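You operate a simulated robot arm through the tools that you are given. There is no shell and no other tool. Be economical: measure what you need, move in short steps, check, and stop when the job is done.

Carry out the task below with a simulated robot arm. There is one attempt and no reset: what you move stays moved.

TASK
Switch over to the film and turn the television toward the recliner.
Fine: television on input, black knob on disc, started by the play button, volume four.

Only the result counts: the job must be done as asked and must still hold three seconds after the hand-in. Knocking over, shifting, dropping, spilling or breaking anything else fails it.

THE ROBOT
A 6-joint arm with a two-finger parallel gripper, fixed in place. Base frame: the origin is at the foot of the arm, x ahead of it, y to its left, z up. Lengths are in cm, angles in degrees, forces in N, time in s.
With the tool pointing down near the work surface it reaches from about 10 to 72 cm from the base axis. Its first joint turns from -166.0 to 166.0 degrees. Payload 3.91 kg.
Tool frame: the origin (TCP) lies between the finger pads and is the grasp point; the fingertips stand 3 cm ahead of it; z points along the fingers, y is the line along which they close. The gripper opens to 11 cm. The fingers are 2 cm wide and 1 cm thick; the gripper's body (4.8 by 11.2 cm) begins 5.5 cm behind the TCP.
Orientation is told as [roll, pitch, yaw] about the base's x, y, z axes, in that order, counted from this pose: with the fingers straight down and closing along the base's y, the tool's x points along the base's -x, its y along +y and its z along -z.

THE INTERFACE
- The arm moves only by the tool send_rows. Its argument "deltas" is a list of rows, each a list of 3 entries, a list of its own where there are three numbers: the shift along the tool's x, y, z in units of 40 mm (1.0 is 40 mm), then the turn, a rotation vector about the tool's x, y, z in units of 5 degrees (1.0 is 5 degrees), then the opening in per cent of the stroke, from 0 (shut) to 100 (fully open). In form: [[[dx, dy, dz], [wx, wy, wz], fingers], ...]. A call has 1 to 8 rows; each row shifts and turns the commanded pose from where the row before left it, along the tool's axes as they then stand. A call with a number of a shift or a turn outside -1 to 1 is refused whole. Rows are played at 5 a second. More than 5 cm and 8.6 degrees between two rows, or a gripper value outside its range, and nothing of the call is played. Where a pose cannot be reached the arm comes as near as it can. A force on the tool above 90 N (or 10 N above the force at the start of the call, whichever is more), or a blocked arm, ends the call early, and 0.2 s more pass. Each finger travels about 4.5 cm/s and halts on what it meets, pressing with about 24 N; the grip force reading is that of the motor and also rises with nothing between the fingers. The clock runs only during rows and for 0.2 s after the last one: add rows that do not move to give the fingers time. The reply holds the time, the measured pose of the TCP, the force on the tool along the base axes, the opening and the grip force, in the units named above and with some noise, with the torque about the TCP (base axes, N m) and any sound that the robot's microphone picked up, and new pictures: "views" is both (left out), scene, wrist or none.
- Cameras (640 x 400 px; columns grow to the right, rows downward): "scene" is fixed at [38.7, 64.93, 155.29]; the picture's right is [-0.99, -0.14, 0.00], its down [-0.06, 0.44, -0.90] and it looks along [0.12, -0.89, -0.44] (base axes); focal length 309 px, centre (320, 200). "wrist" rides on the gripper at [7.1, 2.2, -10.7] in the tool frame; the picture's right is [-0.29, 0.96, 0.00], its down [-0.76, -0.23, -0.61] and it looks along [-0.58, -0.18, 0.79] (tool axes); focal length 243 px, centre (320, 200). There is no depth. A picture from a camera that has moved, and an enlarged one, comes with that camera's place and axes in the base frame and with its lens. The place of the scene camera against the robot may be out by one fixed shift of up to 1.8 cm in any direction.
- raise_lower(by): slides the trunk up (or, below 0, down) by that many cm; the arm rides with it, the base frame stays. It gives what a move gives, with no picture.
- zoom(camera, box): a new picture of the part [left, top, right, bottom] of that camera's present view, enlarged. No time passes.
- hand_in(): hands the job in; it is judged then, once.

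Go step by step. Nothing tells you positions but the pictures and the camera data: compare them with the known pose of the tool, close in by small moves and look again before you grip or let go. The budget is 120 turns and 200 pictures, counting those below and the enlarged ones. Unless the task says otherwise, let go and move clear before handing in, and close with one line.

The tools are called by a JSON object that holds its "name" and its "arguments". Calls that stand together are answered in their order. send_rows: Moves the arm, as the interface text tells. Its arguments: {"type":"object","properties":{"deltas":{"type":"array","items":{"type":"array"}},"views":{"type":"string","enum":["both","scene","wrist","none"]}},"required":["deltas"]} The other tools are called the same way: raise_lower (by) slides the trunk up or down; zoom (camera, box) takes an enlarged picture of a part of a camera's view; hand_in () hands the job in.

At the start:

```text
clock: 0.0
ee_pos: [21.19, -24.61, 132.37]
ee_rot: [0.0, 0.0, 0.0]
contact_force: [-0.1, 0.0, -0.2]
moment: [0.02, -0.03, -0.01]
width: 10.98
gripper_force: 0.1
trunk travel left (down, up): [-50.0, 9.0]
```

scene: 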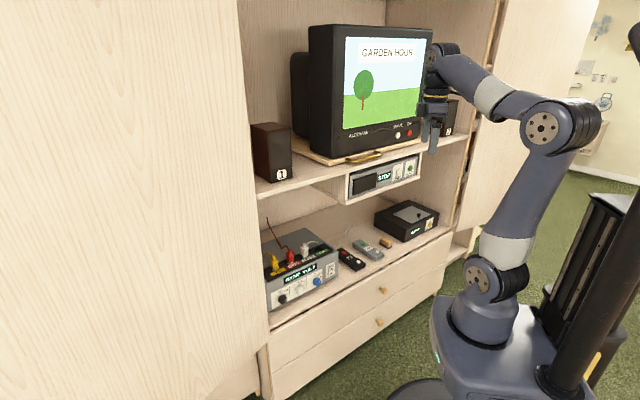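
wrist: 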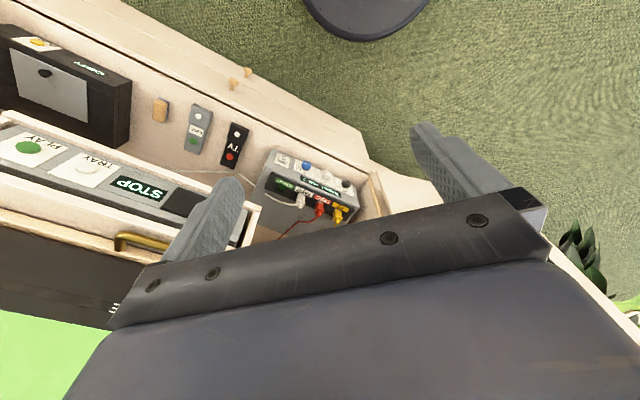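

I see a cabinet with a television on a turntable board with a brass handle, a disc player below it, and a receiver with knobs bottom-left. I'll zoom in on each of them first.

{"name": "zoom", "arguments": {"camera": "scene", "box": [240, 210, 400, 310]}}

{"name": "zoom", "arguments": {"camera": "scene", "box": [300, 110, 460, 210]}}

{"name": "zoom", "arguments": {"camera": "scene", "box": [340, 180, 460, 260]}}

{"name": "zoom", "arguments": {"camera": "scene", "box": [540, 0, 640, 180]}}

{"name": "zoom", "arguments": {"camera": "wrist", "box": [180, 80, 380, 240]}}

```text
4.00 times, centred on (320, 260) of scene
camera zoom: at [38.7, 64.93, 155.29], right [-0.99, -0.14, 0.0], down [-0.06, 0.44, -0.9], along [0.12, -0.89, -0.44], focal length 1235 px, centre (320, -40)
```

zoom: 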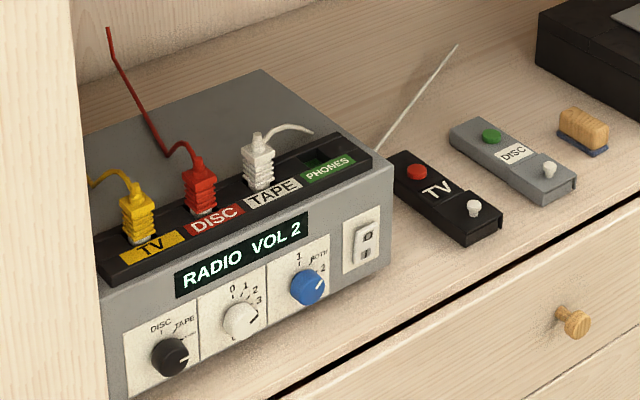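

```text
4.00 times, centred on (380, 160) of scene
camera zoom: at [38.7, 64.93, 155.29], right [-0.99, -0.14, 0.0], down [-0.06, 0.44, -0.9], along [0.12, -0.89, -0.44], focal length 1235 px, centre (80, 360)
```

zoom: 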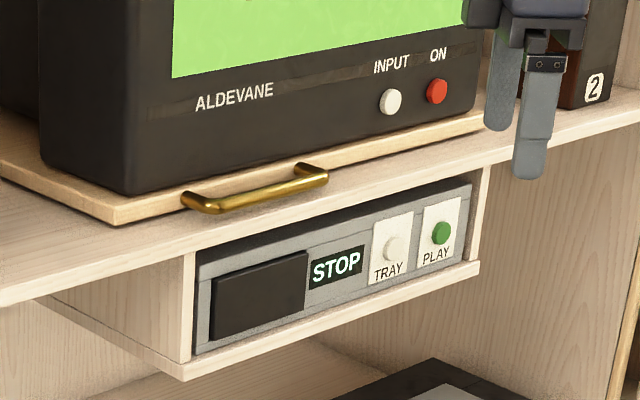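

```text
5.00 times, centred on (400, 220) of scene
camera zoom: at [38.7, 64.93, 155.29], right [-0.99, -0.14, 0.0], down [-0.06, 0.44, -0.9], along [0.12, -0.89, -0.44], focal length 1544 px, centre (-80, 100)
```

zoom: 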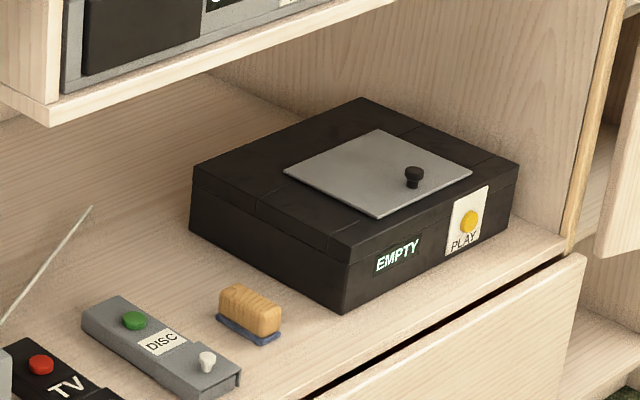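

```text
2.22 times, centred on (590, 90) of scene
camera zoom: at [38.7, 64.93, 155.29], right [-0.99, -0.14, 0.0], down [-0.06, 0.44, -0.9], along [0.12, -0.89, -0.44], focal length 686 px, centre (-280, 444)
```

zoom: 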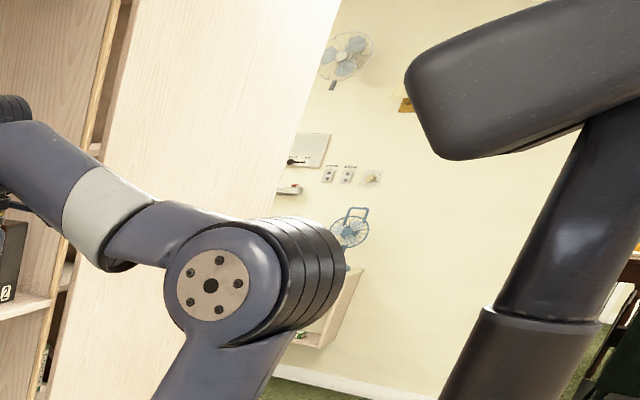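

```text
2.50 times, centred on (280, 160) of wrist
camera zoom: at [14.1, -22.43, 143.18], right [0.29, 0.96, 0.0], down [0.76, -0.23, 0.61], along [0.58, -0.18, -0.79], focal length 606 px, centre (420, 300)
```

zoom: 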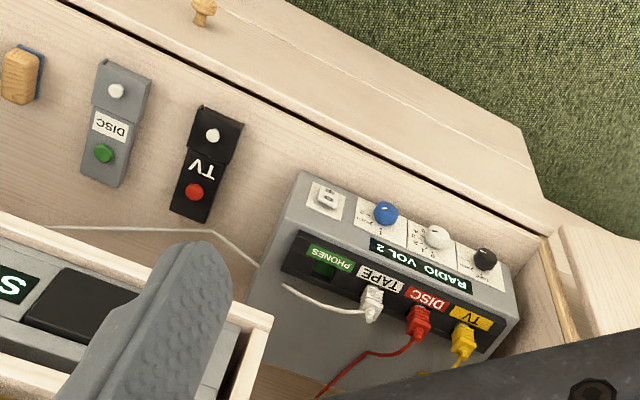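

The arm is at the right of the scene, in front of the cabinet. Before turning anything I need to find the recliner, so I'll check the picture edges.

{"name": "zoom", "arguments": {"camera": "scene", "box": [560, 160, 640, 400]}}

{"name": "zoom", "arguments": {"camera": "wrist", "box": [540, 180, 640, 320]}}

{"name": "zoom", "arguments": {"camera": "scene", "box": [280, 270, 320, 300]}}

{"name": "zoom", "arguments": {"camera": "scene", "box": [264, 270, 312, 310]}}

```text
1.67 times, centred on (600, 280) of scene
camera zoom: at [38.7, 64.93, 155.29], right [-0.99, -0.14, 0.0], down [-0.06, 0.44, -0.9], along [0.12, -0.89, -0.44], focal length 515 px, centre (-147, 67)
```

zoom: 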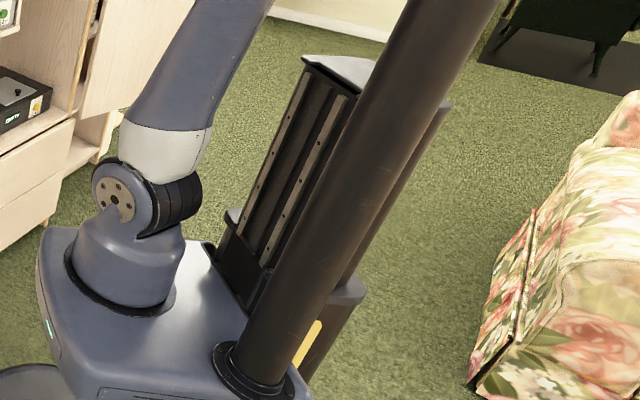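

```text
2.86 times, centred on (590, 250) of wrist
camera zoom: at [14.1, -22.43, 143.18], right [0.29, 0.96, 0.0], down [0.76, -0.23, 0.61], along [0.58, -0.18, -0.79], focal length 693 px, centre (-451, 57)
```

zoom: 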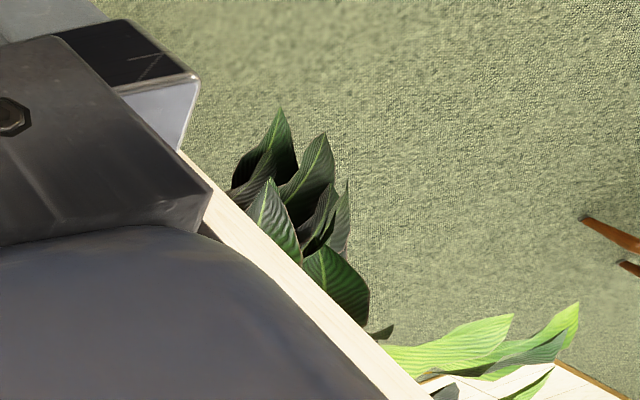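

```text
13.33 times, centred on (300, 285) of scene
camera zoom: at [38.7, 64.93, 155.29], right [-0.99, -0.14, 0.0], down [-0.06, 0.44, -0.9], along [0.12, -0.89, -0.44], focal length 4117 px, centre (587, -933)
```

zoom: 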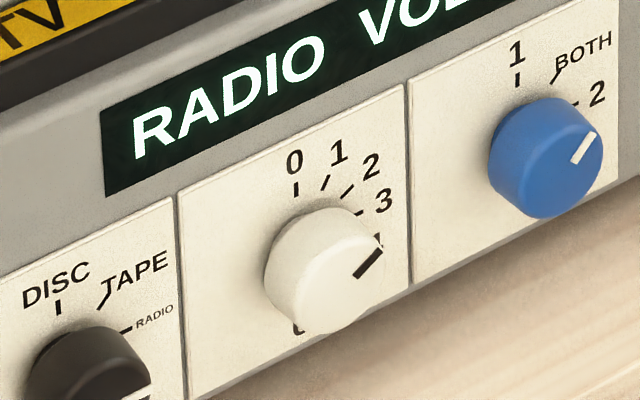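

```text
10.00 times, centred on (288, 290) of scene
camera zoom: at [38.7, 64.93, 155.29], right [-0.99, -0.14, 0.0], down [-0.06, 0.44, -0.9], along [0.12, -0.89, -0.44], focal length 3088 px, centre (640, -700)
```

zoom: 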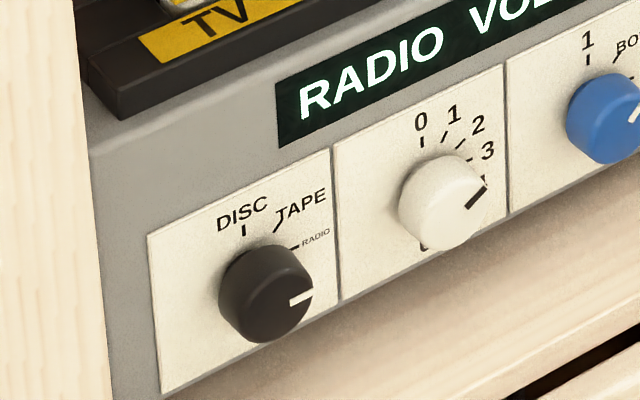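

Zoom shows beyond the normal frame when the box is tall, so I'll use that to look around the room for the recliner.

{"name": "zoom", "arguments": {"camera": "scene", "box": [630, 0, 640, 400]}}

{"name": "zoom", "arguments": {"camera": "wrist", "box": [630, 0, 640, 400]}}

```text
1.00 times, centred on (635, 200) of scene (not enlarged: the box is as wide or as high as the picture)
camera zoom: at [38.7, 64.93, 155.29], right [-0.99, -0.14, 0.0], down [-0.06, 0.44, -0.9], along [0.12, -0.89, -0.44], focal length 309 px, centre (5, 200)
```

zoom: 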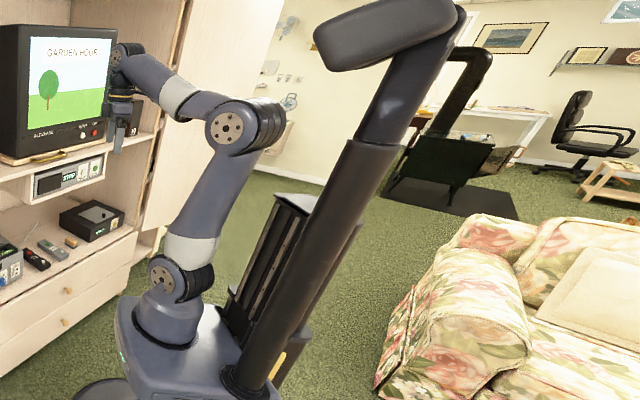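

```text
1.00 times, centred on (635, 200) of wrist (not enlarged: the box is as wide or as high as the picture)
camera zoom: at [14.1, -22.43, 143.18], right [0.29, 0.96, 0.0], down [0.76, -0.23, 0.61], along [0.58, -0.18, -0.79], focal length 243 px, centre (5, 200)
```

zoom: 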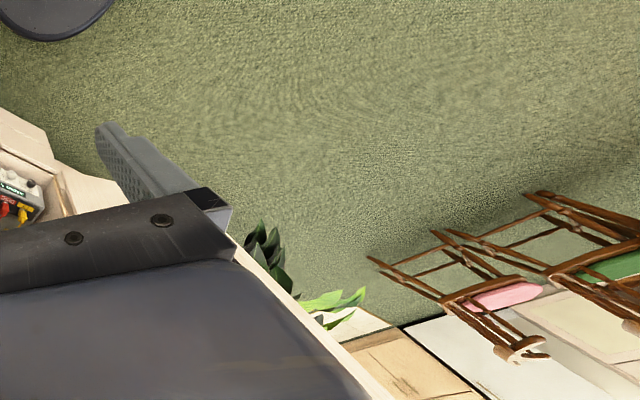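

The picture now shows a floral sofa, a treadmill, an office chair and a dining set, but no clear recliner yet. I'll turn the wrist about the vertical, which the working pose needs anyway, and look around as it turns.

{"name": "send_rows", "arguments": {"deltas": [[[0, 0, 0], [0, 0, -1], 100], [[0, 0, 0], [0, 0, -1], 100], [[0, 0, 0], [0, 0, -1], 100], [[0, 0, 0], [0, 0, -1], 100], [[0, 0, 0], [0, 0, -1], 100], [[0, 0, 0], [0, 0, -1], 100], [[0, 0, 0], [0, 0, -1], 100], [[0, 0, 0], [0, 0, -1], 100]], "views": "none"}}

{"name": "send_rows", "arguments": {"deltas": [[[0, 0, 0], [0, 0, -1], 100], [[0, 0, 0], [0, 0, -1], 100], [[0, 0, 0], [0, 0, -1], 100], [[0, 0, 0], [0, 0, -1], 100], [[0, 0, 0], [0, 0, -1], 100], [[0, 0, 0], [0, 0, -1], 100], [[0, 0, 0], [0, 0, -1], 100], [[0, 0, 0], [0, 0, -1], 100]], "views": "wrist"}}

{"name": "send_rows", "arguments": {"deltas": [[[0, 0, 0], [0, 0, -1], 100], [[0, 0, 0], [0, 0, -1], 100], [[0, 0, 0], [0, 0, -1], 100], [[0, 0, 0], [0, 0, -1], 100], [[0, 0, 0], [0, 0, -1], 100], [[0, 0, 0], [0, 0, -1], 100], [[0, 0, 0], [0, 0, -1], 100], [[0, 0, 0], [0, 0, -1], 100]], "views": "wrist"}}

```text
clock: 1.8
ee_pos: [21.15, -24.62, 132.42]
ee_rot: [0.0, 0.0, 40.1]
contact_force: [0.4, 0.3, 0.0]
moment: [-0.03, -0.03, 0.0]
width: 11.02
gripper_force: 0.1
trunk travel left (down, up): [-50.0, 9.0]
```

```text
clock: 3.6
ee_pos: [21.13, -24.8, 132.52]
ee_rot: [0.1, 0.0, 80.0]
contact_force: [-0.4, 0.0, 0.7]
moment: [0.03, 0.0, 0.0]
width: 11.02
gripper_force: 0.0
trunk travel left (down, up): [-50.0, 9.0]
camera wrist: at [17.83, -31.27, 143.15], right [-0.89, 0.45, 0.0], down [0.36, 0.71, 0.61], along [0.27, 0.54, -0.79], focal length 243 px, centre (320, 200)
```

wrist: 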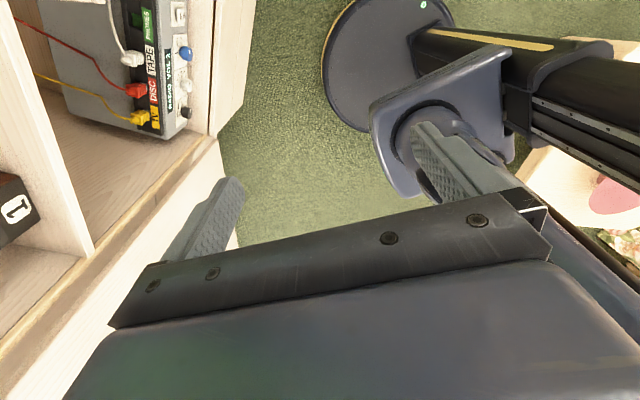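

```text
clock: 5.4
ee_pos: [23.68, -23.0, 132.55]
ee_rot: [0.0, 0.0, 119.9]
contact_force: [0.0, 0.4, 0.9]
moment: [0.03, -0.01, -0.01]
width: 11.02
gripper_force: 0.0
out of reach, approached as far as the arm can: row 7, 8
trunk travel left (down, up): [-50.0, 9.0]
camera wrist: at [25.22, -30.08, 143.21], right [-0.97, -0.23, 0.0], down [-0.18, 0.77, 0.61], along [-0.14, 0.59, -0.79], focal length 243 px, centre (320, 200)
```

wrist: 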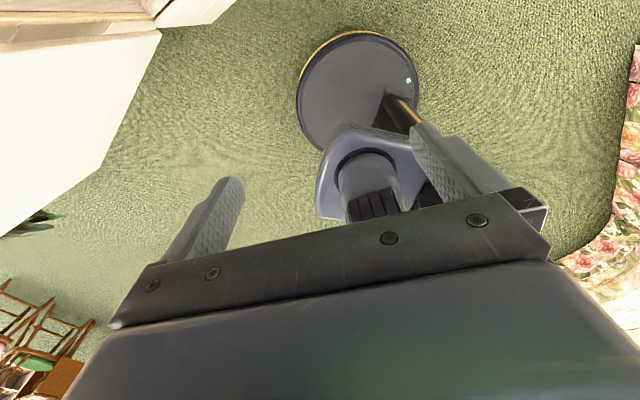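

The wrist roll joint has reached its limit here, about 166° from the pose where the tool's x points at the base. I'll back off a little and tilt the camera up toward the room.

{"name": "send_rows", "arguments": {"deltas": [[[0, 0, 0], [0, 0, 1], 100], [[0, 0, 0], [0, 0, 1], 100], [[0, 0, 0], [0, 0, 1], 100], [[0, 0, 0], [0, -1, 0], 100], [[0, 0, 0], [0, -1, 0], 100], [[0, 0, 0], [0, -1, 0], 100], [[0, 0, 0], [0, -1, 0], 100], [[0, 0, 0], [0, -1, 0], 100]], "views": "none"}}

{"name": "send_rows", "arguments": {"deltas": [[[0, 0, 0], [0, -1, 0], 100], [[0, 0, 0], [0, -1, 0], 100], [[0, 0, 0], [0, -1, 0], 100], [[0, 0, 0], [0, -1, 0], 100]], "views": "wrist"}}

```text
clock: 7.2
ee_pos: [24.47, -22.28, 121.83]
ee_rot: [-0.1, -24.9, 104.9]
contact_force: [-0.2, 0.0, 0.4]
moment: [0.0, -0.02, -0.01]
width: 11.01
gripper_force: 0.1
out of reach, approached as far as the arm can: row 4, 5, 6, 7, 8
trunk travel left (down, up): [-50.0, 9.0]
```

```text
clock: 8.2
ee_pos: [24.84, -20.2, 113.69]
ee_rot: [-0.2, -44.9, 105.0]
contact_force: [0.2, -0.2, 0.3]
moment: [0.01, 0.01, -0.03]
width: 10.97
gripper_force: 0.1
out of reach, approached as far as the arm can: row 1, 2, 3, 4
trunk travel left (down, up): [-50.0, 9.0]
camera wrist: at [26.02, -32.87, 116.19], right [-0.98, -0.05, 0.2], down [0.19, 0.16, 0.97], along [-0.08, 0.99, -0.15], focal length 243 px, centre (320, 200)
```

wrist: 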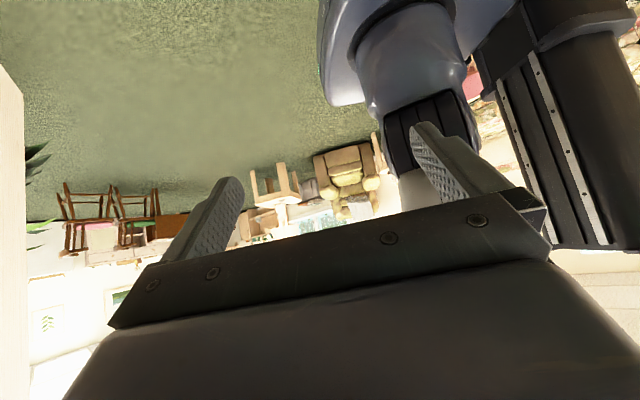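

{"name": "zoom", "arguments": {"camera": "wrist", "box": [230, 120, 410, 232]}}

{"name": "zoom", "arguments": {"camera": "wrist", "box": [630, 0, 640, 400]}}

```text
3.56 times, centred on (320, 176) of wrist
camera zoom: at [26.02, -32.87, 116.19], right [-0.98, -0.05, 0.2], down [0.19, 0.16, 0.97], along [-0.08, 0.99, -0.15], focal length 863 px, centre (320, 285)
```

zoom: 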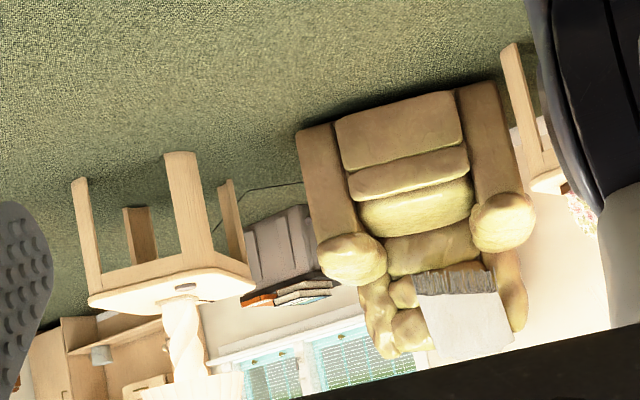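

```text
1.00 times, centred on (635, 200) of wrist (not enlarged: the box is as wide or as high as the picture)
camera zoom: at [26.02, -32.87, 116.19], right [-0.98, -0.05, 0.2], down [0.19, 0.16, 0.97], along [-0.08, 0.99, -0.15], focal length 243 px, centre (5, 200)
```

zoom: 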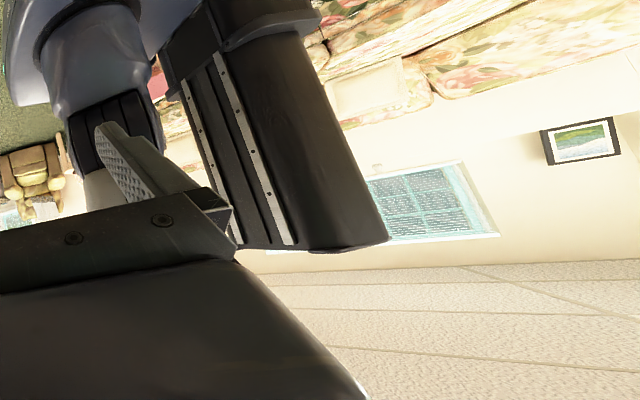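

The recliner (tan, with a folded blanket) stands at about (-50, 300), so from the TV it lies on a bearing of roughly 100°. The cabinet faces about 137°, so the TV must turn toward the robot's left. I'll bring the wrist back to a forward-pointing working pose.

{"name": "send_rows", "arguments": {"deltas": [[[0, 0, 0], [0, 1, 0], 100], [[0, 0, 0], [0, 1, 0], 100], [[0, 0, 0], [0, 1, 0], 100], [[0, 0, 0], [0, 1, 0], 100], [[0, 0, 0], [0, 1, 0], 100], [[0, 0, 0], [0, 1, 0], 100], [[0, 0, 0], [0, 1, 0], 100], [[0, 0, 0], [0, 1, 0], 100]], "views": "none"}}

{"name": "send_rows", "arguments": {"deltas": [[[0, 0, 0], [0, 1, 0], 100], [[0, 0, 0], [0, 0, 1], 100], [[0, 0, 0], [0, 0, 1], 100], [[0, 0, 0], [0, 0, 1], 100], [[0, 0, 0], [0, 0, 1], 100], [[0, 0, 0], [0, 0, 1], 100], [[0, 0, 0], [0, 0, 1], 100], [[0, 0, 0], [0, 0, 1], 100]], "views": "none"}}

{"name": "send_rows", "arguments": {"deltas": [[[0, 0, 0], [0, 0, 1], 100], [[0, 0, 0], [0, 0, 1], 100], [[0, 0, 0], [0, 0, 1], 100], [[0, 0, 0], [0, 0, 1], 100], [[0, 0, 0], [0, 0, 1], 100], [[0, 0, 0], [0, 0, 1], 100], [[0, 0, 0], [0, 0, 1], 100], [[0, 0, 0], [0, 0, 1], 100]], "views": "none"}}

{"name": "send_rows", "arguments": {"deltas": [[[0, 0, 0], [0, 0, 1], 100], [[0, 0, 0], [0, 0, 1], 100], [[0, 0, 0], [0, 0, 1], 100], [[0, 0, 0], [0, 0, 1], 100], [[0, 0, 0], [0, 0, 1], 100], [[0, 0, 0], [0, 0, 1], 100], [[0, 0, 0], [0, 0, 1], 100], [[0, 0, 0], [0, 0, 1], 100]], "views": "none"}}

{"name": "send_rows", "arguments": {"deltas": [[[0, 0, 0], [0, 0, 1], 100], [[0, 0, 0], [0, 0, 1], 100], [[0, 0, 0], [0, 0, 1], 100], [[0, 0, 0], [0, 0, 1], 100], [[0, 0, 0], [0, 0, 1], 100], [[0, 0, 0], [0, 0, 1], 100], [[0, 0, 0], [0, 0, 1], 100]], "views": "wrist"}}

```text
clock: 10.0
ee_pos: [24.7, -20.05, 113.67]
ee_rot: [0.0, -4.8, 104.9]
contact_force: [-0.3, 0.8, 0.1]
moment: [0.01, -0.01, 0.0]
width: 11.0
gripper_force: 0.1
trunk travel left (down, up): [-50.0, 9.0]
```

```text
clock: 11.8
ee_pos: [24.82, -20.12, 113.6]
ee_rot: [0.0, 0.0, 70.0]
contact_force: [-0.1, -0.1, -0.1]
moment: [-0.01, 0.02, -0.02]
width: 10.99
gripper_force: 0.1
trunk travel left (down, up): [-50.0, 9.0]
```

```text
clock: 13.6
ee_pos: [24.83, -20.28, 113.57]
ee_rot: [0.0, 0.0, 29.8]
contact_force: [-0.5, 0.0, -0.3]
moment: [0.01, -0.02, -0.03]
width: 11.0
gripper_force: 0.0
trunk travel left (down, up): [-50.0, 9.0]
```

```text
clock: 15.4
ee_pos: [24.83, -20.28, 113.62]
ee_rot: [0.0, 0.0, -10.0]
contact_force: [0.2, 0.2, 0.5]
moment: [-0.03, 0.01, 0.01]
width: 11.01
gripper_force: 0.1
trunk travel left (down, up): [-50.0, 9.0]
```

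```text
clock: 17.0
ee_pos: [24.77, -20.14, 113.64]
ee_rot: [-0.1, 0.1, -45.1]
contact_force: [0.8, 0.1, -0.3]
moment: [0.04, -0.01, -0.02]
width: 11.01
gripper_force: 0.0
trunk travel left (down, up): [-50.0, 9.0]
camera wrist: at [21.28, -13.56, 124.42], right [0.88, 0.47, 0.0], down [0.37, -0.7, 0.61], along [0.29, -0.54, -0.79], focal length 243 px, centre (320, 200)
```

wrist: 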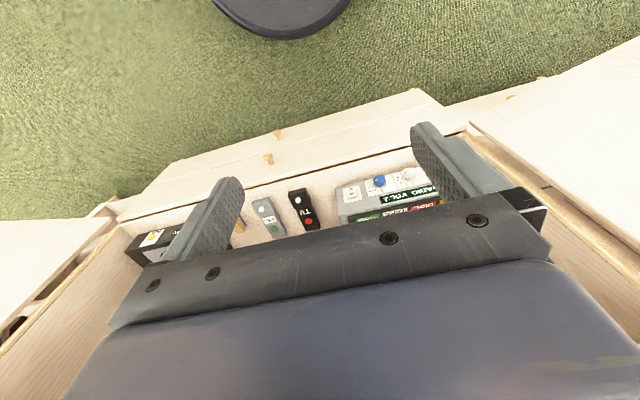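

The front edge of the cabinet runs at exactly 45° in the base frame, so the tool should approach along f = (0.707, -0.707). I'll tilt the tool to horizontal.

{"name": "send_rows", "arguments": {"deltas": [[[0, 0, 0], [0, -1, 0], 100], [[0, 0, 0], [0, -1, 0], 100], [[0, 0, 0], [0, -1, 0], 100], [[0, 0, 0], [0, -1, 0], 100], [[0, 0, 0], [0, -1, 0], 100], [[0, 0, 0], [0, -1, 0], 100], [[0, 0, 0], [0, -1, 0], 100], [[0, 0, 0], [0, -1, 0], 100]], "views": "none"}}

{"name": "send_rows", "arguments": {"deltas": [[[0, 0, 0], [0, -1, 0], 100], [[0, 0, 0], [0, -1, 0], 100], [[0, 0, 0], [0, -1, 0], 100], [[0, 0, 0], [0, -1, 0], 100], [[0, 0, 0], [0, -1, 0], 100], [[0, 0, 0], [0, -1, 0], 100], [[0, 0, 0], [0, -1, 0], 100], [[0, 0, 0], [0, -1, 0], 100]], "views": "none"}}

{"name": "send_rows", "arguments": {"deltas": [[[0, 0, 0], [0, -1, 0], 0], [[0, 0, 0], [0, -1, 0], 0], [[0, 0, 0], [0, 0, 0], 0], [[0, 0, 0], [0, 0, 0], 0], [[0, 0, 0], [0, 0, 0], 0], [[0, 0, 0], [0, 0, 0], 0]]}}

```text
clock: 18.7
ee_pos: [25.56, -21.02, 109.44]
ee_rot: [0.8, -27.0, -45.3]
contact_force: [-0.1, -0.2, 0.6]
moment: [-0.02, 0.0, 0.03]
width: 10.98
gripper_force: 0.0
trunk travel left (down, up): [-50.0, 9.0]
stopped in row 8: the arm was blocked; the commanded pose is now the measured one
```

```text
clock: 19.8
ee_pos: [25.88, -21.17, 105.4]
ee_rot: [1.8, -41.7, -46.2]
contact_force: [-0.2, 0.3, -0.4]
moment: [0.0, 0.01, -0.01]
width: 11.02
gripper_force: 0.1
trunk travel left (down, up): [-50.0, 9.0]
stopped in row 5: the arm was blocked; the commanded pose is now the measured one
```

```text
clock: 21.2
ee_pos: [25.88, -21.11, 104.95]
ee_rot: [2.4, -49.8, -46.8]
contact_force: [0.1, 0.3, 1.0]
moment: [0.01, -0.02, 0.01]
width: 0.0
gripper_force: 13.7
trunk travel left (down, up): [-50.0, 9.0]
camera wrist: at [18.35, -10.54, 106.5], right [0.8, 0.54, 0.25], down [-0.16, -0.2, 0.97], along [0.57, -0.82, -0.07], focal length 243 px, centre (320, 200)
```

scene: 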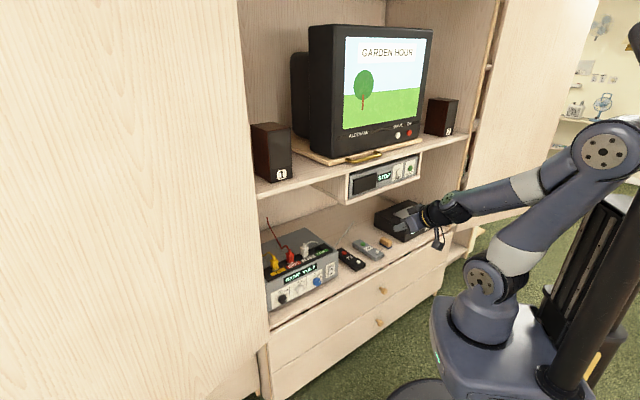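
wrist: 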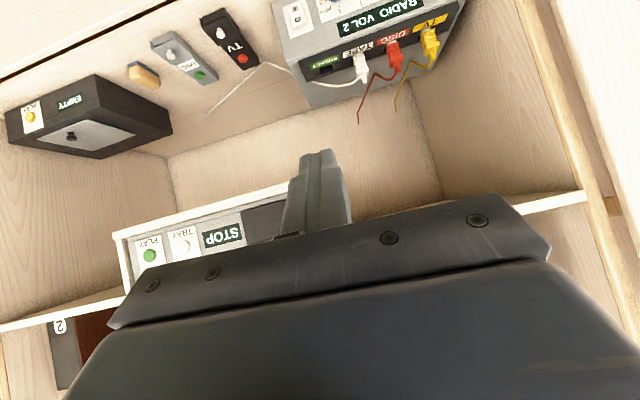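

The fold was blocked because the arm is tucked in close to the base. I'll move forward along f and then finish the tilt.

{"name": "send_rows", "arguments": {"deltas": [[[-0.3, 0, 0.36], [0, 0, 0], 0], [[-0.3, 0, 0.36], [0, 0, 0], 0], [[-0.3, 0, 0.36], [0, 0, 0], 0], [[-0.3, 0, 0.36], [0, 0, 0], 0], [[-0.3, 0, 0.36], [0, 0, 0], 0], [[-0.3, 0, 0.36], [0, 0, 0], 0]], "views": "none"}}

{"name": "send_rows", "arguments": {"deltas": [[[0, 0, 0], [0, -1, 0], 0], [[0, 0, 0], [0, -1, 0], 0], [[0, 0, 0], [0, -1, 0], 0], [[0, 0, 0], [0, -1, 0], 0], [[0, 0, 0], [0, -1, 0], 0], [[0, 0, 0], [0, -1, 0], 0], [[0, 0, 0], [0, -1, 0], 0], [[0, 0, 0], [0, -1, 0], 0]], "views": "both"}}

```text
clock: 22.6
ee_pos: [33.67, -29.21, 105.62]
ee_rot: [2.1, -51.8, -46.7]
contact_force: [0.0, -0.2, 0.9]
moment: [-0.01, -0.01, 0.01]
width: 0.0
gripper_force: 23.9
trunk travel left (down, up): [-50.0, 9.0]
```

```text
clock: 24.4
ee_pos: [30.63, -32.3, 108.44]
ee_rot: [127.7, -87.3, -172.8]
contact_force: [-1.0, 0.2, -0.4]
moment: [-0.01, 0.0, 0.01]
width: 0.01
gripper_force: 23.9
out of reach, approached as far as the arm can: row 2, 3, 4, 5, 6, 7, 8
trunk travel left (down, up): [-50.0, 9.0]
camera wrist: at [24.93, -23.1, 101.05], right [0.66, 0.68, 0.33], down [-0.63, 0.26, 0.73], along [0.41, -0.69, 0.6], focal length 243 px, centre (320, 200)
```

scene: 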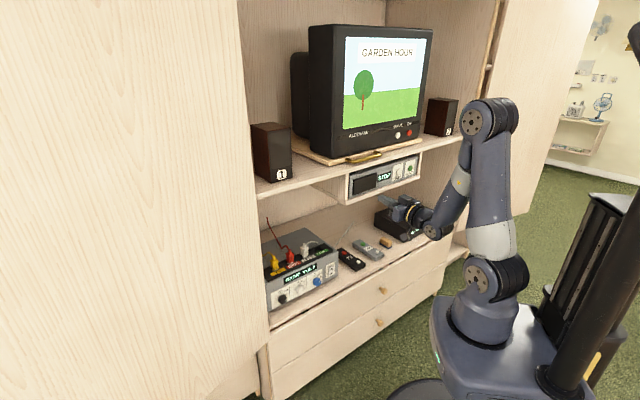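
wrist: 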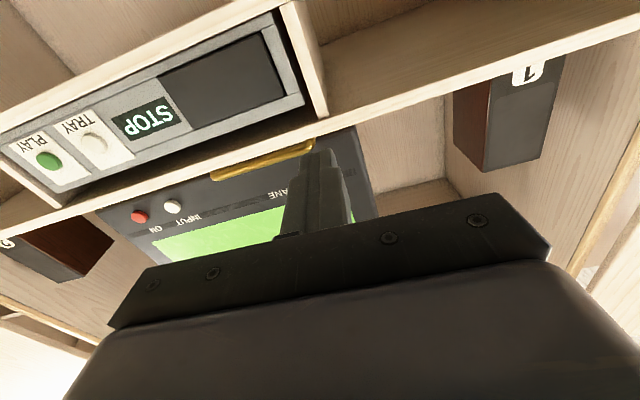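

The tool is now horizontal along f, at f≈44.5 with sideways position l≈-1. I place the play button at f≈66, l≈-42, z≈105 and the TV INPUT button at f≈70, l≈-35, z≈121. I'll raise the trunk and move in front of INPUT.

{"name": "raise_lower", "arguments": {"by": 8}}

{"name": "send_rows", "arguments": {"deltas": [[[-0.1, -1, 0.1], [0, 0, 0], 0], [[-0.1, -1, 0.1], [0, 0, 0], 0], [[-0.1, -1, 0.1], [0, 0, 0], 0], [[-0.1, -1, 0.1], [0, 0, 0], 0], [[-0.1, -1, 0.1], [0, 0, 0], 0], [[-0.1, -1, 0.1], [0, 0, 0], 0], [[-0.1, -1, 0.1], [0, 0, 0], 0], [[-0.1, -1, 0.1], [0, 0, 0], 0]]}}

```text
clock: 25.6
ee_pos: [30.63, -32.26, 116.49]
ee_rot: [126.5, -87.3, -171.4]
contact_force: [0.4, -0.2, 0.0]
moment: [0.0, -0.03, 0.01]
width: 0.0
gripper_force: 24.1
trunk travel left (down, up): [-58.0, 1.0]
```

```text
clock: 27.4
ee_pos: [10.41, -57.05, 118.58]
ee_rot: [125.0, -87.3, -170.1]
contact_force: [1.1, 0.4, 0.3]
moment: [0.0, 0.0, -0.01]
width: 0.01
gripper_force: 24.3
trunk travel left (down, up): [-58.0, 1.0]
camera wrist: at [4.62, -47.85, 111.18], right [0.66, 0.67, 0.33], down [-0.63, 0.26, 0.73], along [0.41, -0.69, 0.6], focal length 243 px, centre (320, 200)
```

scene: 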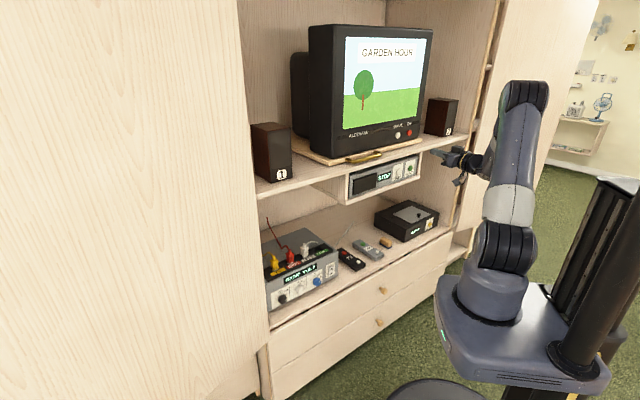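
wrist: 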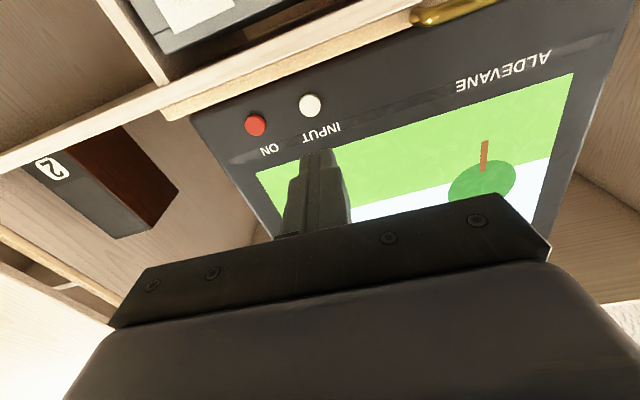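

Two wrist views agree on INPUT at f=69.6, l=-34.9, z=120.7. I'll tilt the tool about 20° downward to keep the camera housing clear of the shelf, then close in.

{"name": "send_rows", "arguments": {"deltas": [[[0, 0, 0], [0, 1, 0], 0], [[0, 0, 0], [0, 1, 0], 0], [[0, 0, 0], [0, 1, 0], 0], [[0, 0, 0], [0, 1, 0], 0], [[-0.39, -0.12, 0.7], [0, 0, 0], 0], [[-0.39, -0.12, 0.7], [0, 0, 0], 0], [[-0.39, -0.12, 0.7], [0, 0, 0], 0], [[-0.39, -0.12, 0.7], [0, 0, 0], 0]]}}

```text
clock: 29.2
ee_pos: [17.66, -67.78, 120.64]
ee_rot: [6.9, -71.5, -51.6]
contact_force: [-0.5, 0.1, 0.5]
moment: [-0.02, -0.01, 0.01]
width: 0.01
gripper_force: 24.2
trunk travel left (down, up): [-58.0, 1.0]
camera wrist: at [10.58, -57.35, 117.33], right [0.73, 0.6, 0.31], down [-0.43, 0.05, 0.9], along [0.53, -0.8, 0.29], focal length 243 px, centre (320, 200)
```

scene: 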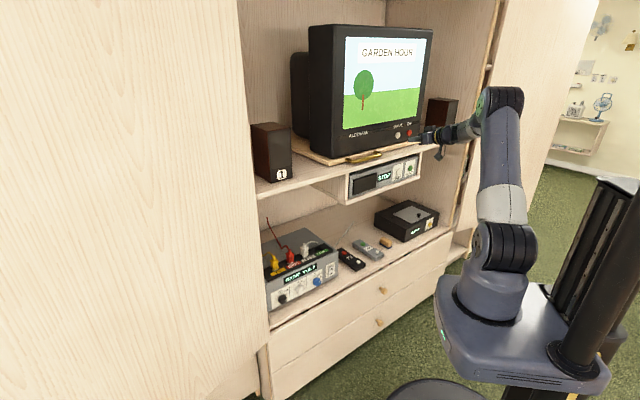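
wrist: 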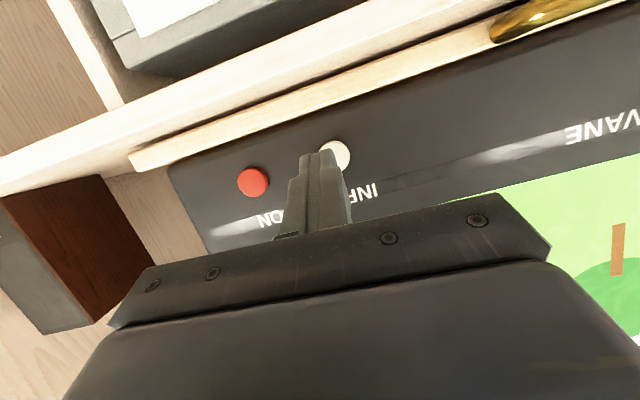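

The button, the fingertips and the estimate all agree, so I'll ease onto INPUT in small steps.

{"name": "send_rows", "arguments": {"deltas": [[[-0.28, 0.05, 0.58], [0, 0, 0], 0], [[-0.28, 0.05, 0.58], [0, 0, 0], 0], [[-0.08, 0, 0.15], [0, 0, 0], 0], [[-0.06, 0, 0.12], [0, 0, 0], 0]]}}

```text
clock: 30.2
ee_pos: [22.14, -71.76, 121.77]
ee_rot: [6.9, -71.3, -51.6]
contact_force: [-7.9, 5.0, -3.8]
moment: [0.05, 0.08, -0.07]
width: 0.01
gripper_force: 24.3
trunk travel left (down, up): [-58.0, 1.0]
heard: click
camera wrist: at [15.09, -61.32, 118.3], right [0.73, 0.6, 0.31], down [-0.43, 0.05, 0.9], along [0.53, -0.8, 0.29], focal length 243 px, centre (320, 200)
```

scene: 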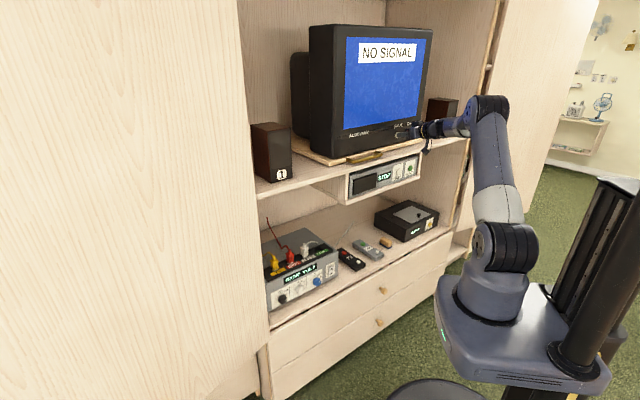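
wrist: 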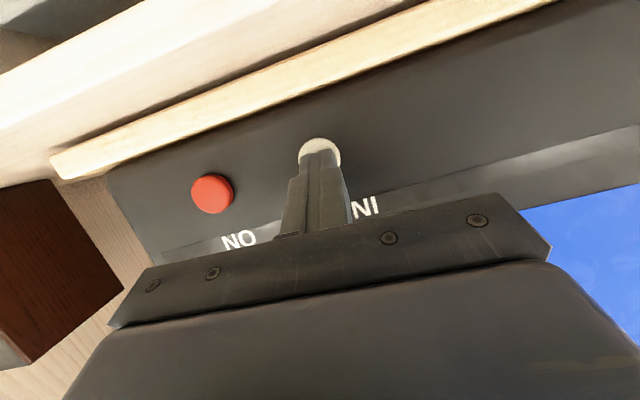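

The TV clicked over to its input and now shows "NO SIGNAL", as expected before the disc plays. I'll retreat, lower the trunk and line up with the player's PLAY button.

{"name": "send_rows", "arguments": {"deltas": [[[0.26, 0, -0.78], [0, 0, 0], 0], [[0.26, 0, -0.78], [0, 0, 0], 0], [[0.26, 0, -0.78], [0, 0, 0], 0], [[0.26, 0, -0.78], [0, 0, 0], 0], [[0.26, 0, -0.78], [0, 0, 0], 0]], "views": "none"}}

{"name": "raise_lower", "arguments": {"by": -15}}

{"name": "send_rows", "arguments": {"deltas": [[[0, -0.7, 0], [0, 0, 0], 0], [[0, -0.7, 0], [0, 0, 0], 0]]}}

```text
clock: 31.4
ee_pos: [10.64, -60.19, 121.94]
ee_rot: [6.9, -71.5, -51.5]
contact_force: [-0.8, -0.1, 0.5]
moment: [0.02, 0.0, 0.01]
width: 0.0
gripper_force: 24.0
trunk travel left (down, up): [-58.0, 1.0]
```

```text
clock: 33.2
ee_pos: [10.61, -60.14, 107.0]
ee_rot: [6.8, -71.5, -51.4]
contact_force: [0.1, -0.7, -0.7]
moment: [-0.01, 0.04, 0.05]
width: 0.0
gripper_force: 24.0
trunk travel left (down, up): [-43.0, 16.0]
```

```text
clock: 33.8
ee_pos: [6.8, -64.27, 106.42]
ee_rot: [6.8, -71.5, -51.4]
contact_force: [-0.4, 0.1, -0.6]
moment: [0.02, 0.04, -0.01]
width: 0.0
gripper_force: 24.1
trunk travel left (down, up): [-43.0, 16.0]
camera wrist: at [-0.46, -53.77, 103.25], right [0.73, 0.6, 0.31], down [-0.43, 0.05, 0.9], along [0.53, -0.79, 0.29], focal length 243 px, centre (320, 200)
```

scene: 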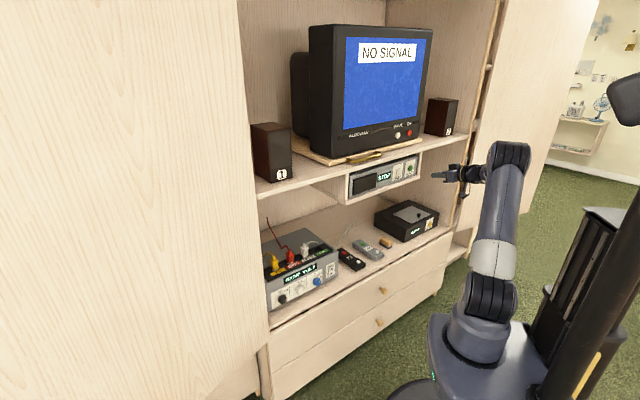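
wrist: 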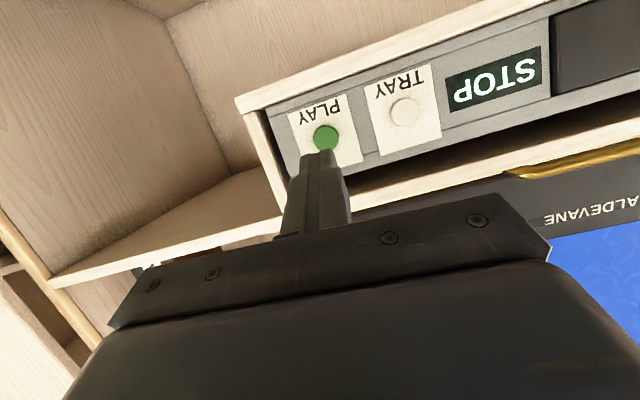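

PLAY triangulates to f=64.9, l=-40.8, z=104.9. I'll level the tool so the hand clears the shelf above, then move in.

{"name": "send_rows", "arguments": {"deltas": [[[0, 0, 0], [0, -0.93, 0], 0], [[0, 0, 0], [0, -0.93, 0], 0], [[0, 0, 0], [0, -0.93, 0], 0], [[0, 0, 0], [0, -0.93, 0], 0], [[0.12, -0.02, 0.8], [0, 0, 0], 0], [[0.12, -0.02, 0.8], [0, 0, 0], 0], [[0.13, -0.02, 0.6], [0, 0, 0], 0]]}}

```text
clock: 35.4
ee_pos: [12.73, -70.85, 105.24]
ee_rot: [95.9, -87.7, -141.0]
contact_force: [-0.9, 0.6, 1.4]
moment: [-0.03, 0.02, 0.0]
width: 0.02
gripper_force: 23.9
trunk travel left (down, up): [-43.0, 16.0]
camera wrist: at [6.9, -61.44, 98.11], right [0.67, 0.67, 0.33], down [-0.61, 0.25, 0.75], along [0.42, -0.7, 0.58], focal length 243 px, centre (320, 200)
```

scene: 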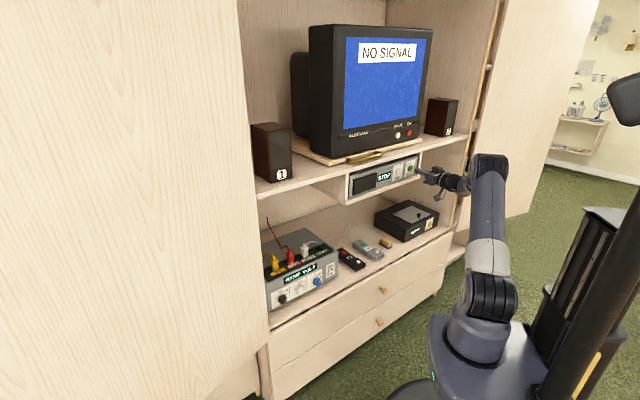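
wrist: 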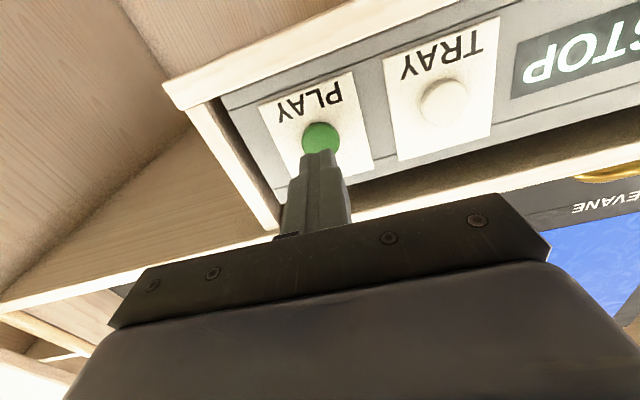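

{"name": "send_rows", "arguments": {"deltas": [[[0.05, 0.03, 0.5], [0, 0, 0], 0], [[0.02, 0.02, 0.2], [0, 0, 0], 0], [[0, 0, 0.12], [0, 0, 0], 0]], "views": "scene"}}

```text
clock: 36.2
ee_pos: [15.02, -72.67, 105.05]
ee_rot: [97.3, -87.8, -142.5]
contact_force: [-8.1, 10.4, 1.3]
moment: [0.0, 0.02, 0.03]
width: 0.0
gripper_force: 24.2
trunk travel left (down, up): [-43.0, 16.0]
heard: click
```

scene: 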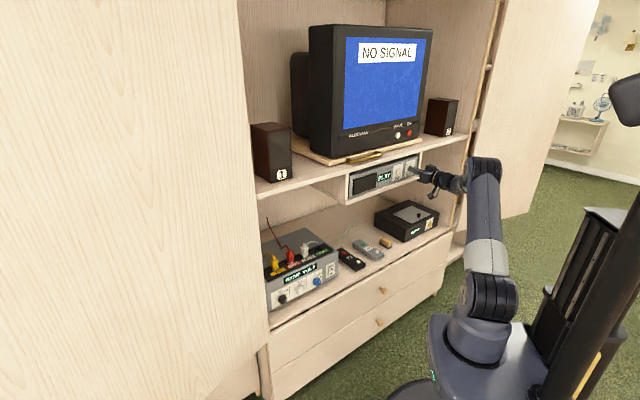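

The player now shows PLAY. I'll back away and look for the turntable handle.

{"name": "send_rows", "arguments": {"deltas": [[[0, 0, -0.9], [0, 0, 0], 0], [[0, 0, -0.9], [0, 0, 0], 0], [[0, 0, -0.9], [0, 0, 0], 0], [[0, 0, -0.9], [0, 0, 0], 0], [[0, 0, -0.9], [0, 0, 0], 0]], "views": "none"}}

{"name": "raise_lower", "arguments": {"by": 13}}

{"name": "send_rows", "arguments": {"deltas": [[[0, 1, 0], [0, 0.5, 0], 0], [[0, 1, 0], [0, 0.5, 0], 0], [[0, 1, 0], [0, 0.5, 0], 0], [[0, 1, 0], [0, 0.5, 0], 0], [[0, 1, 0], [0, 0.5, 0], 0]]}}

```text
clock: 37.4
ee_pos: [2.37, -60.05, 104.93]
ee_rot: [94.7, -87.8, -139.8]
contact_force: [0.8, -0.1, -0.3]
moment: [-0.01, 0.02, 0.01]
width: 0.01
gripper_force: 23.9
trunk travel left (down, up): [-43.0, 16.0]
```

```text
clock: 38.9
ee_pos: [2.32, -60.09, 118.11]
ee_rot: [95.0, -87.7, -140.1]
contact_force: [-0.1, 0.0, 0.8]
moment: [0.04, 0.02, 0.03]
width: 0.01
gripper_force: 24.5
trunk travel left (down, up): [-56.0, 3.0]
```

```text
clock: 40.1
ee_pos: [16.6, -45.64, 118.62]
ee_rot: [10.0, -77.5, -54.7]
contact_force: [-0.3, -0.7, -0.7]
moment: [0.0, 0.01, 0.01]
width: 0.0
gripper_force: 24.0
trunk travel left (down, up): [-56.0, 3.0]
camera wrist: at [9.74, -35.4, 114.02], right [0.71, 0.62, 0.32], down [-0.49, 0.12, 0.86], along [0.5, -0.77, 0.39], focal length 243 px, centre (320, 200)
```

scene: 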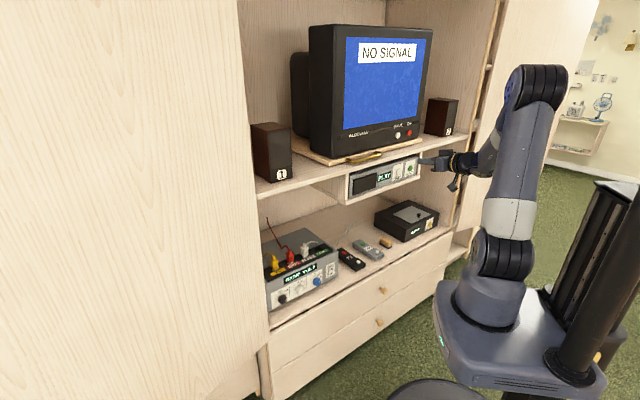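
wrist: 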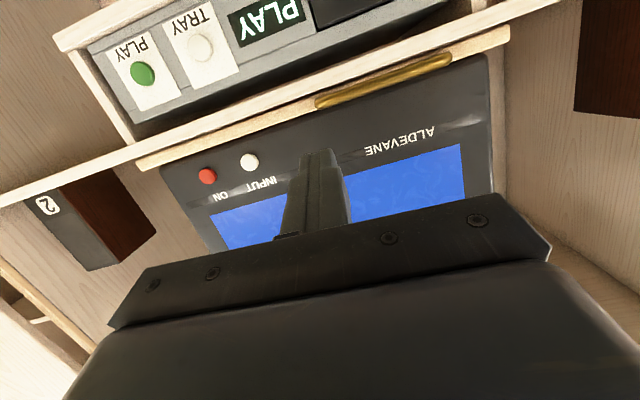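

The film is playing on the deck, and the handle bar spans roughly l -21 to -5 at f≈67, z≈116. I'll zoom in on the board and handle to estimate the pivot.

{"name": "zoom", "arguments": {"camera": "scene", "box": [280, 100, 440, 200]}}

{"name": "zoom", "arguments": {"camera": "wrist", "box": [280, 0, 560, 170]}}

{"name": "zoom", "arguments": {"camera": "scene", "box": [240, 0, 480, 180]}}

```text
4.00 times, centred on (360, 150) of scene
camera zoom: at [38.7, 64.93, 155.29], right [-0.99, -0.14, 0.0], down [-0.06, 0.44, -0.9], along [0.12, -0.89, -0.44], focal length 1235 px, centre (160, 400)
```

zoom: 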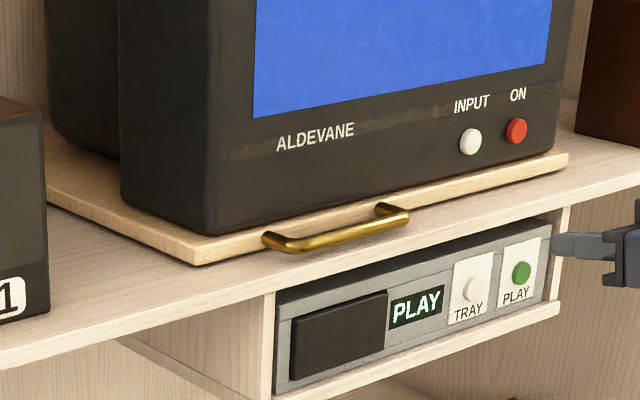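

```text
2.29 times, centred on (420, 85) of wrist
camera zoom: at [9.74, -35.4, 114.02], right [0.71, 0.62, 0.32], down [-0.49, 0.12, 0.86], along [0.5, -0.77, 0.39], focal length 555 px, centre (91, 463)
```

zoom: 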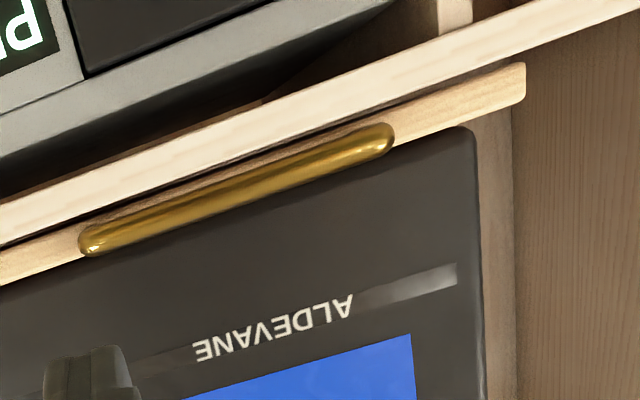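

```text
2.22 times, centred on (360, 90) of scene
camera zoom: at [38.7, 64.93, 155.29], right [-0.99, -0.14, 0.0], down [-0.06, 0.44, -0.9], along [0.12, -0.89, -0.44], focal length 686 px, centre (231, 444)
```

zoom: 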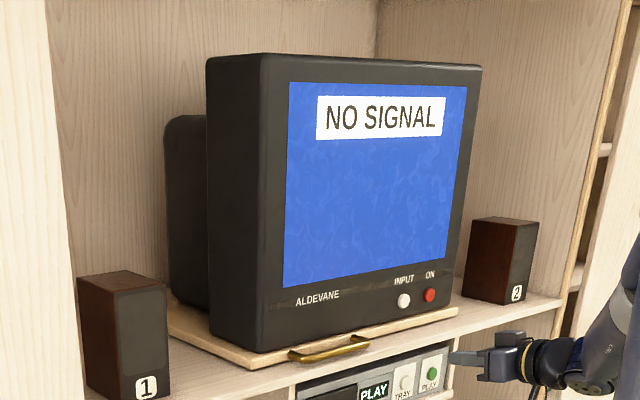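

The board runs from l≈-53 to +3.5, so the pivot is probably near l≈-25. The handle is on the left half, with its right leg at l≈-21.6. I'll tilt the tool down 30° and bring the closed fingertips to the right of the handle's right leg so I can push it left.

{"name": "send_rows", "arguments": {"deltas": [[[0, 0, 0], [0, 1, 0], 0], [[0, 0, 0], [0, 1, 0], 0], [[0, 0, 0], [0, 1.0, 0], 0], [[-0.44, -0.15, 0.72], [0, 0.5, 0], 0], [[-0.44, -0.15, 0.72], [0, 0, 0], 0], [[-0.44, -0.15, 0.72], [0, 0, 0], 0], [[-0.44, -0.15, 0.72], [0, 0, 0], 0], [[-0.44, -0.15, 0.72], [0, 0, 0], 0]]}}

```text
clock: 41.9
ee_pos: [26.26, -60.32, 119.02]
ee_rot: [4.4, -60.1, -48.7]
contact_force: [0.7, -0.4, -0.3]
moment: [0.0, -0.01, -0.01]
width: 0.0
gripper_force: 24.3
trunk travel left (down, up): [-56.0, 3.0]
camera wrist: at [18.74, -49.53, 118.27], right [0.77, 0.57, 0.29], down [-0.29, -0.08, 0.95], along [0.56, -0.82, 0.1], focal length 243 px, centre (320, 200)
```

scene: 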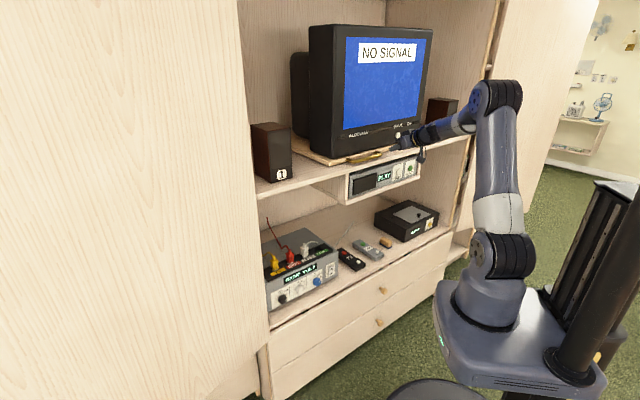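
wrist: 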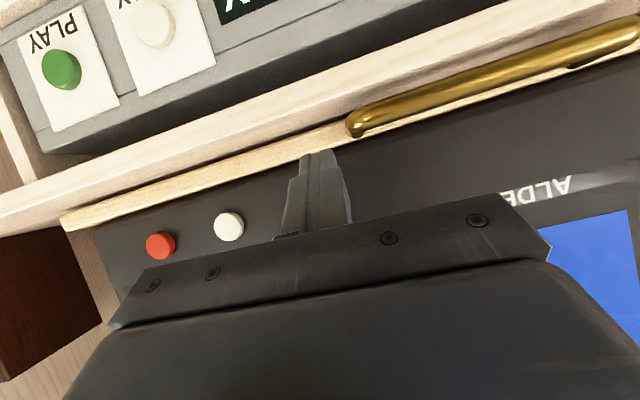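

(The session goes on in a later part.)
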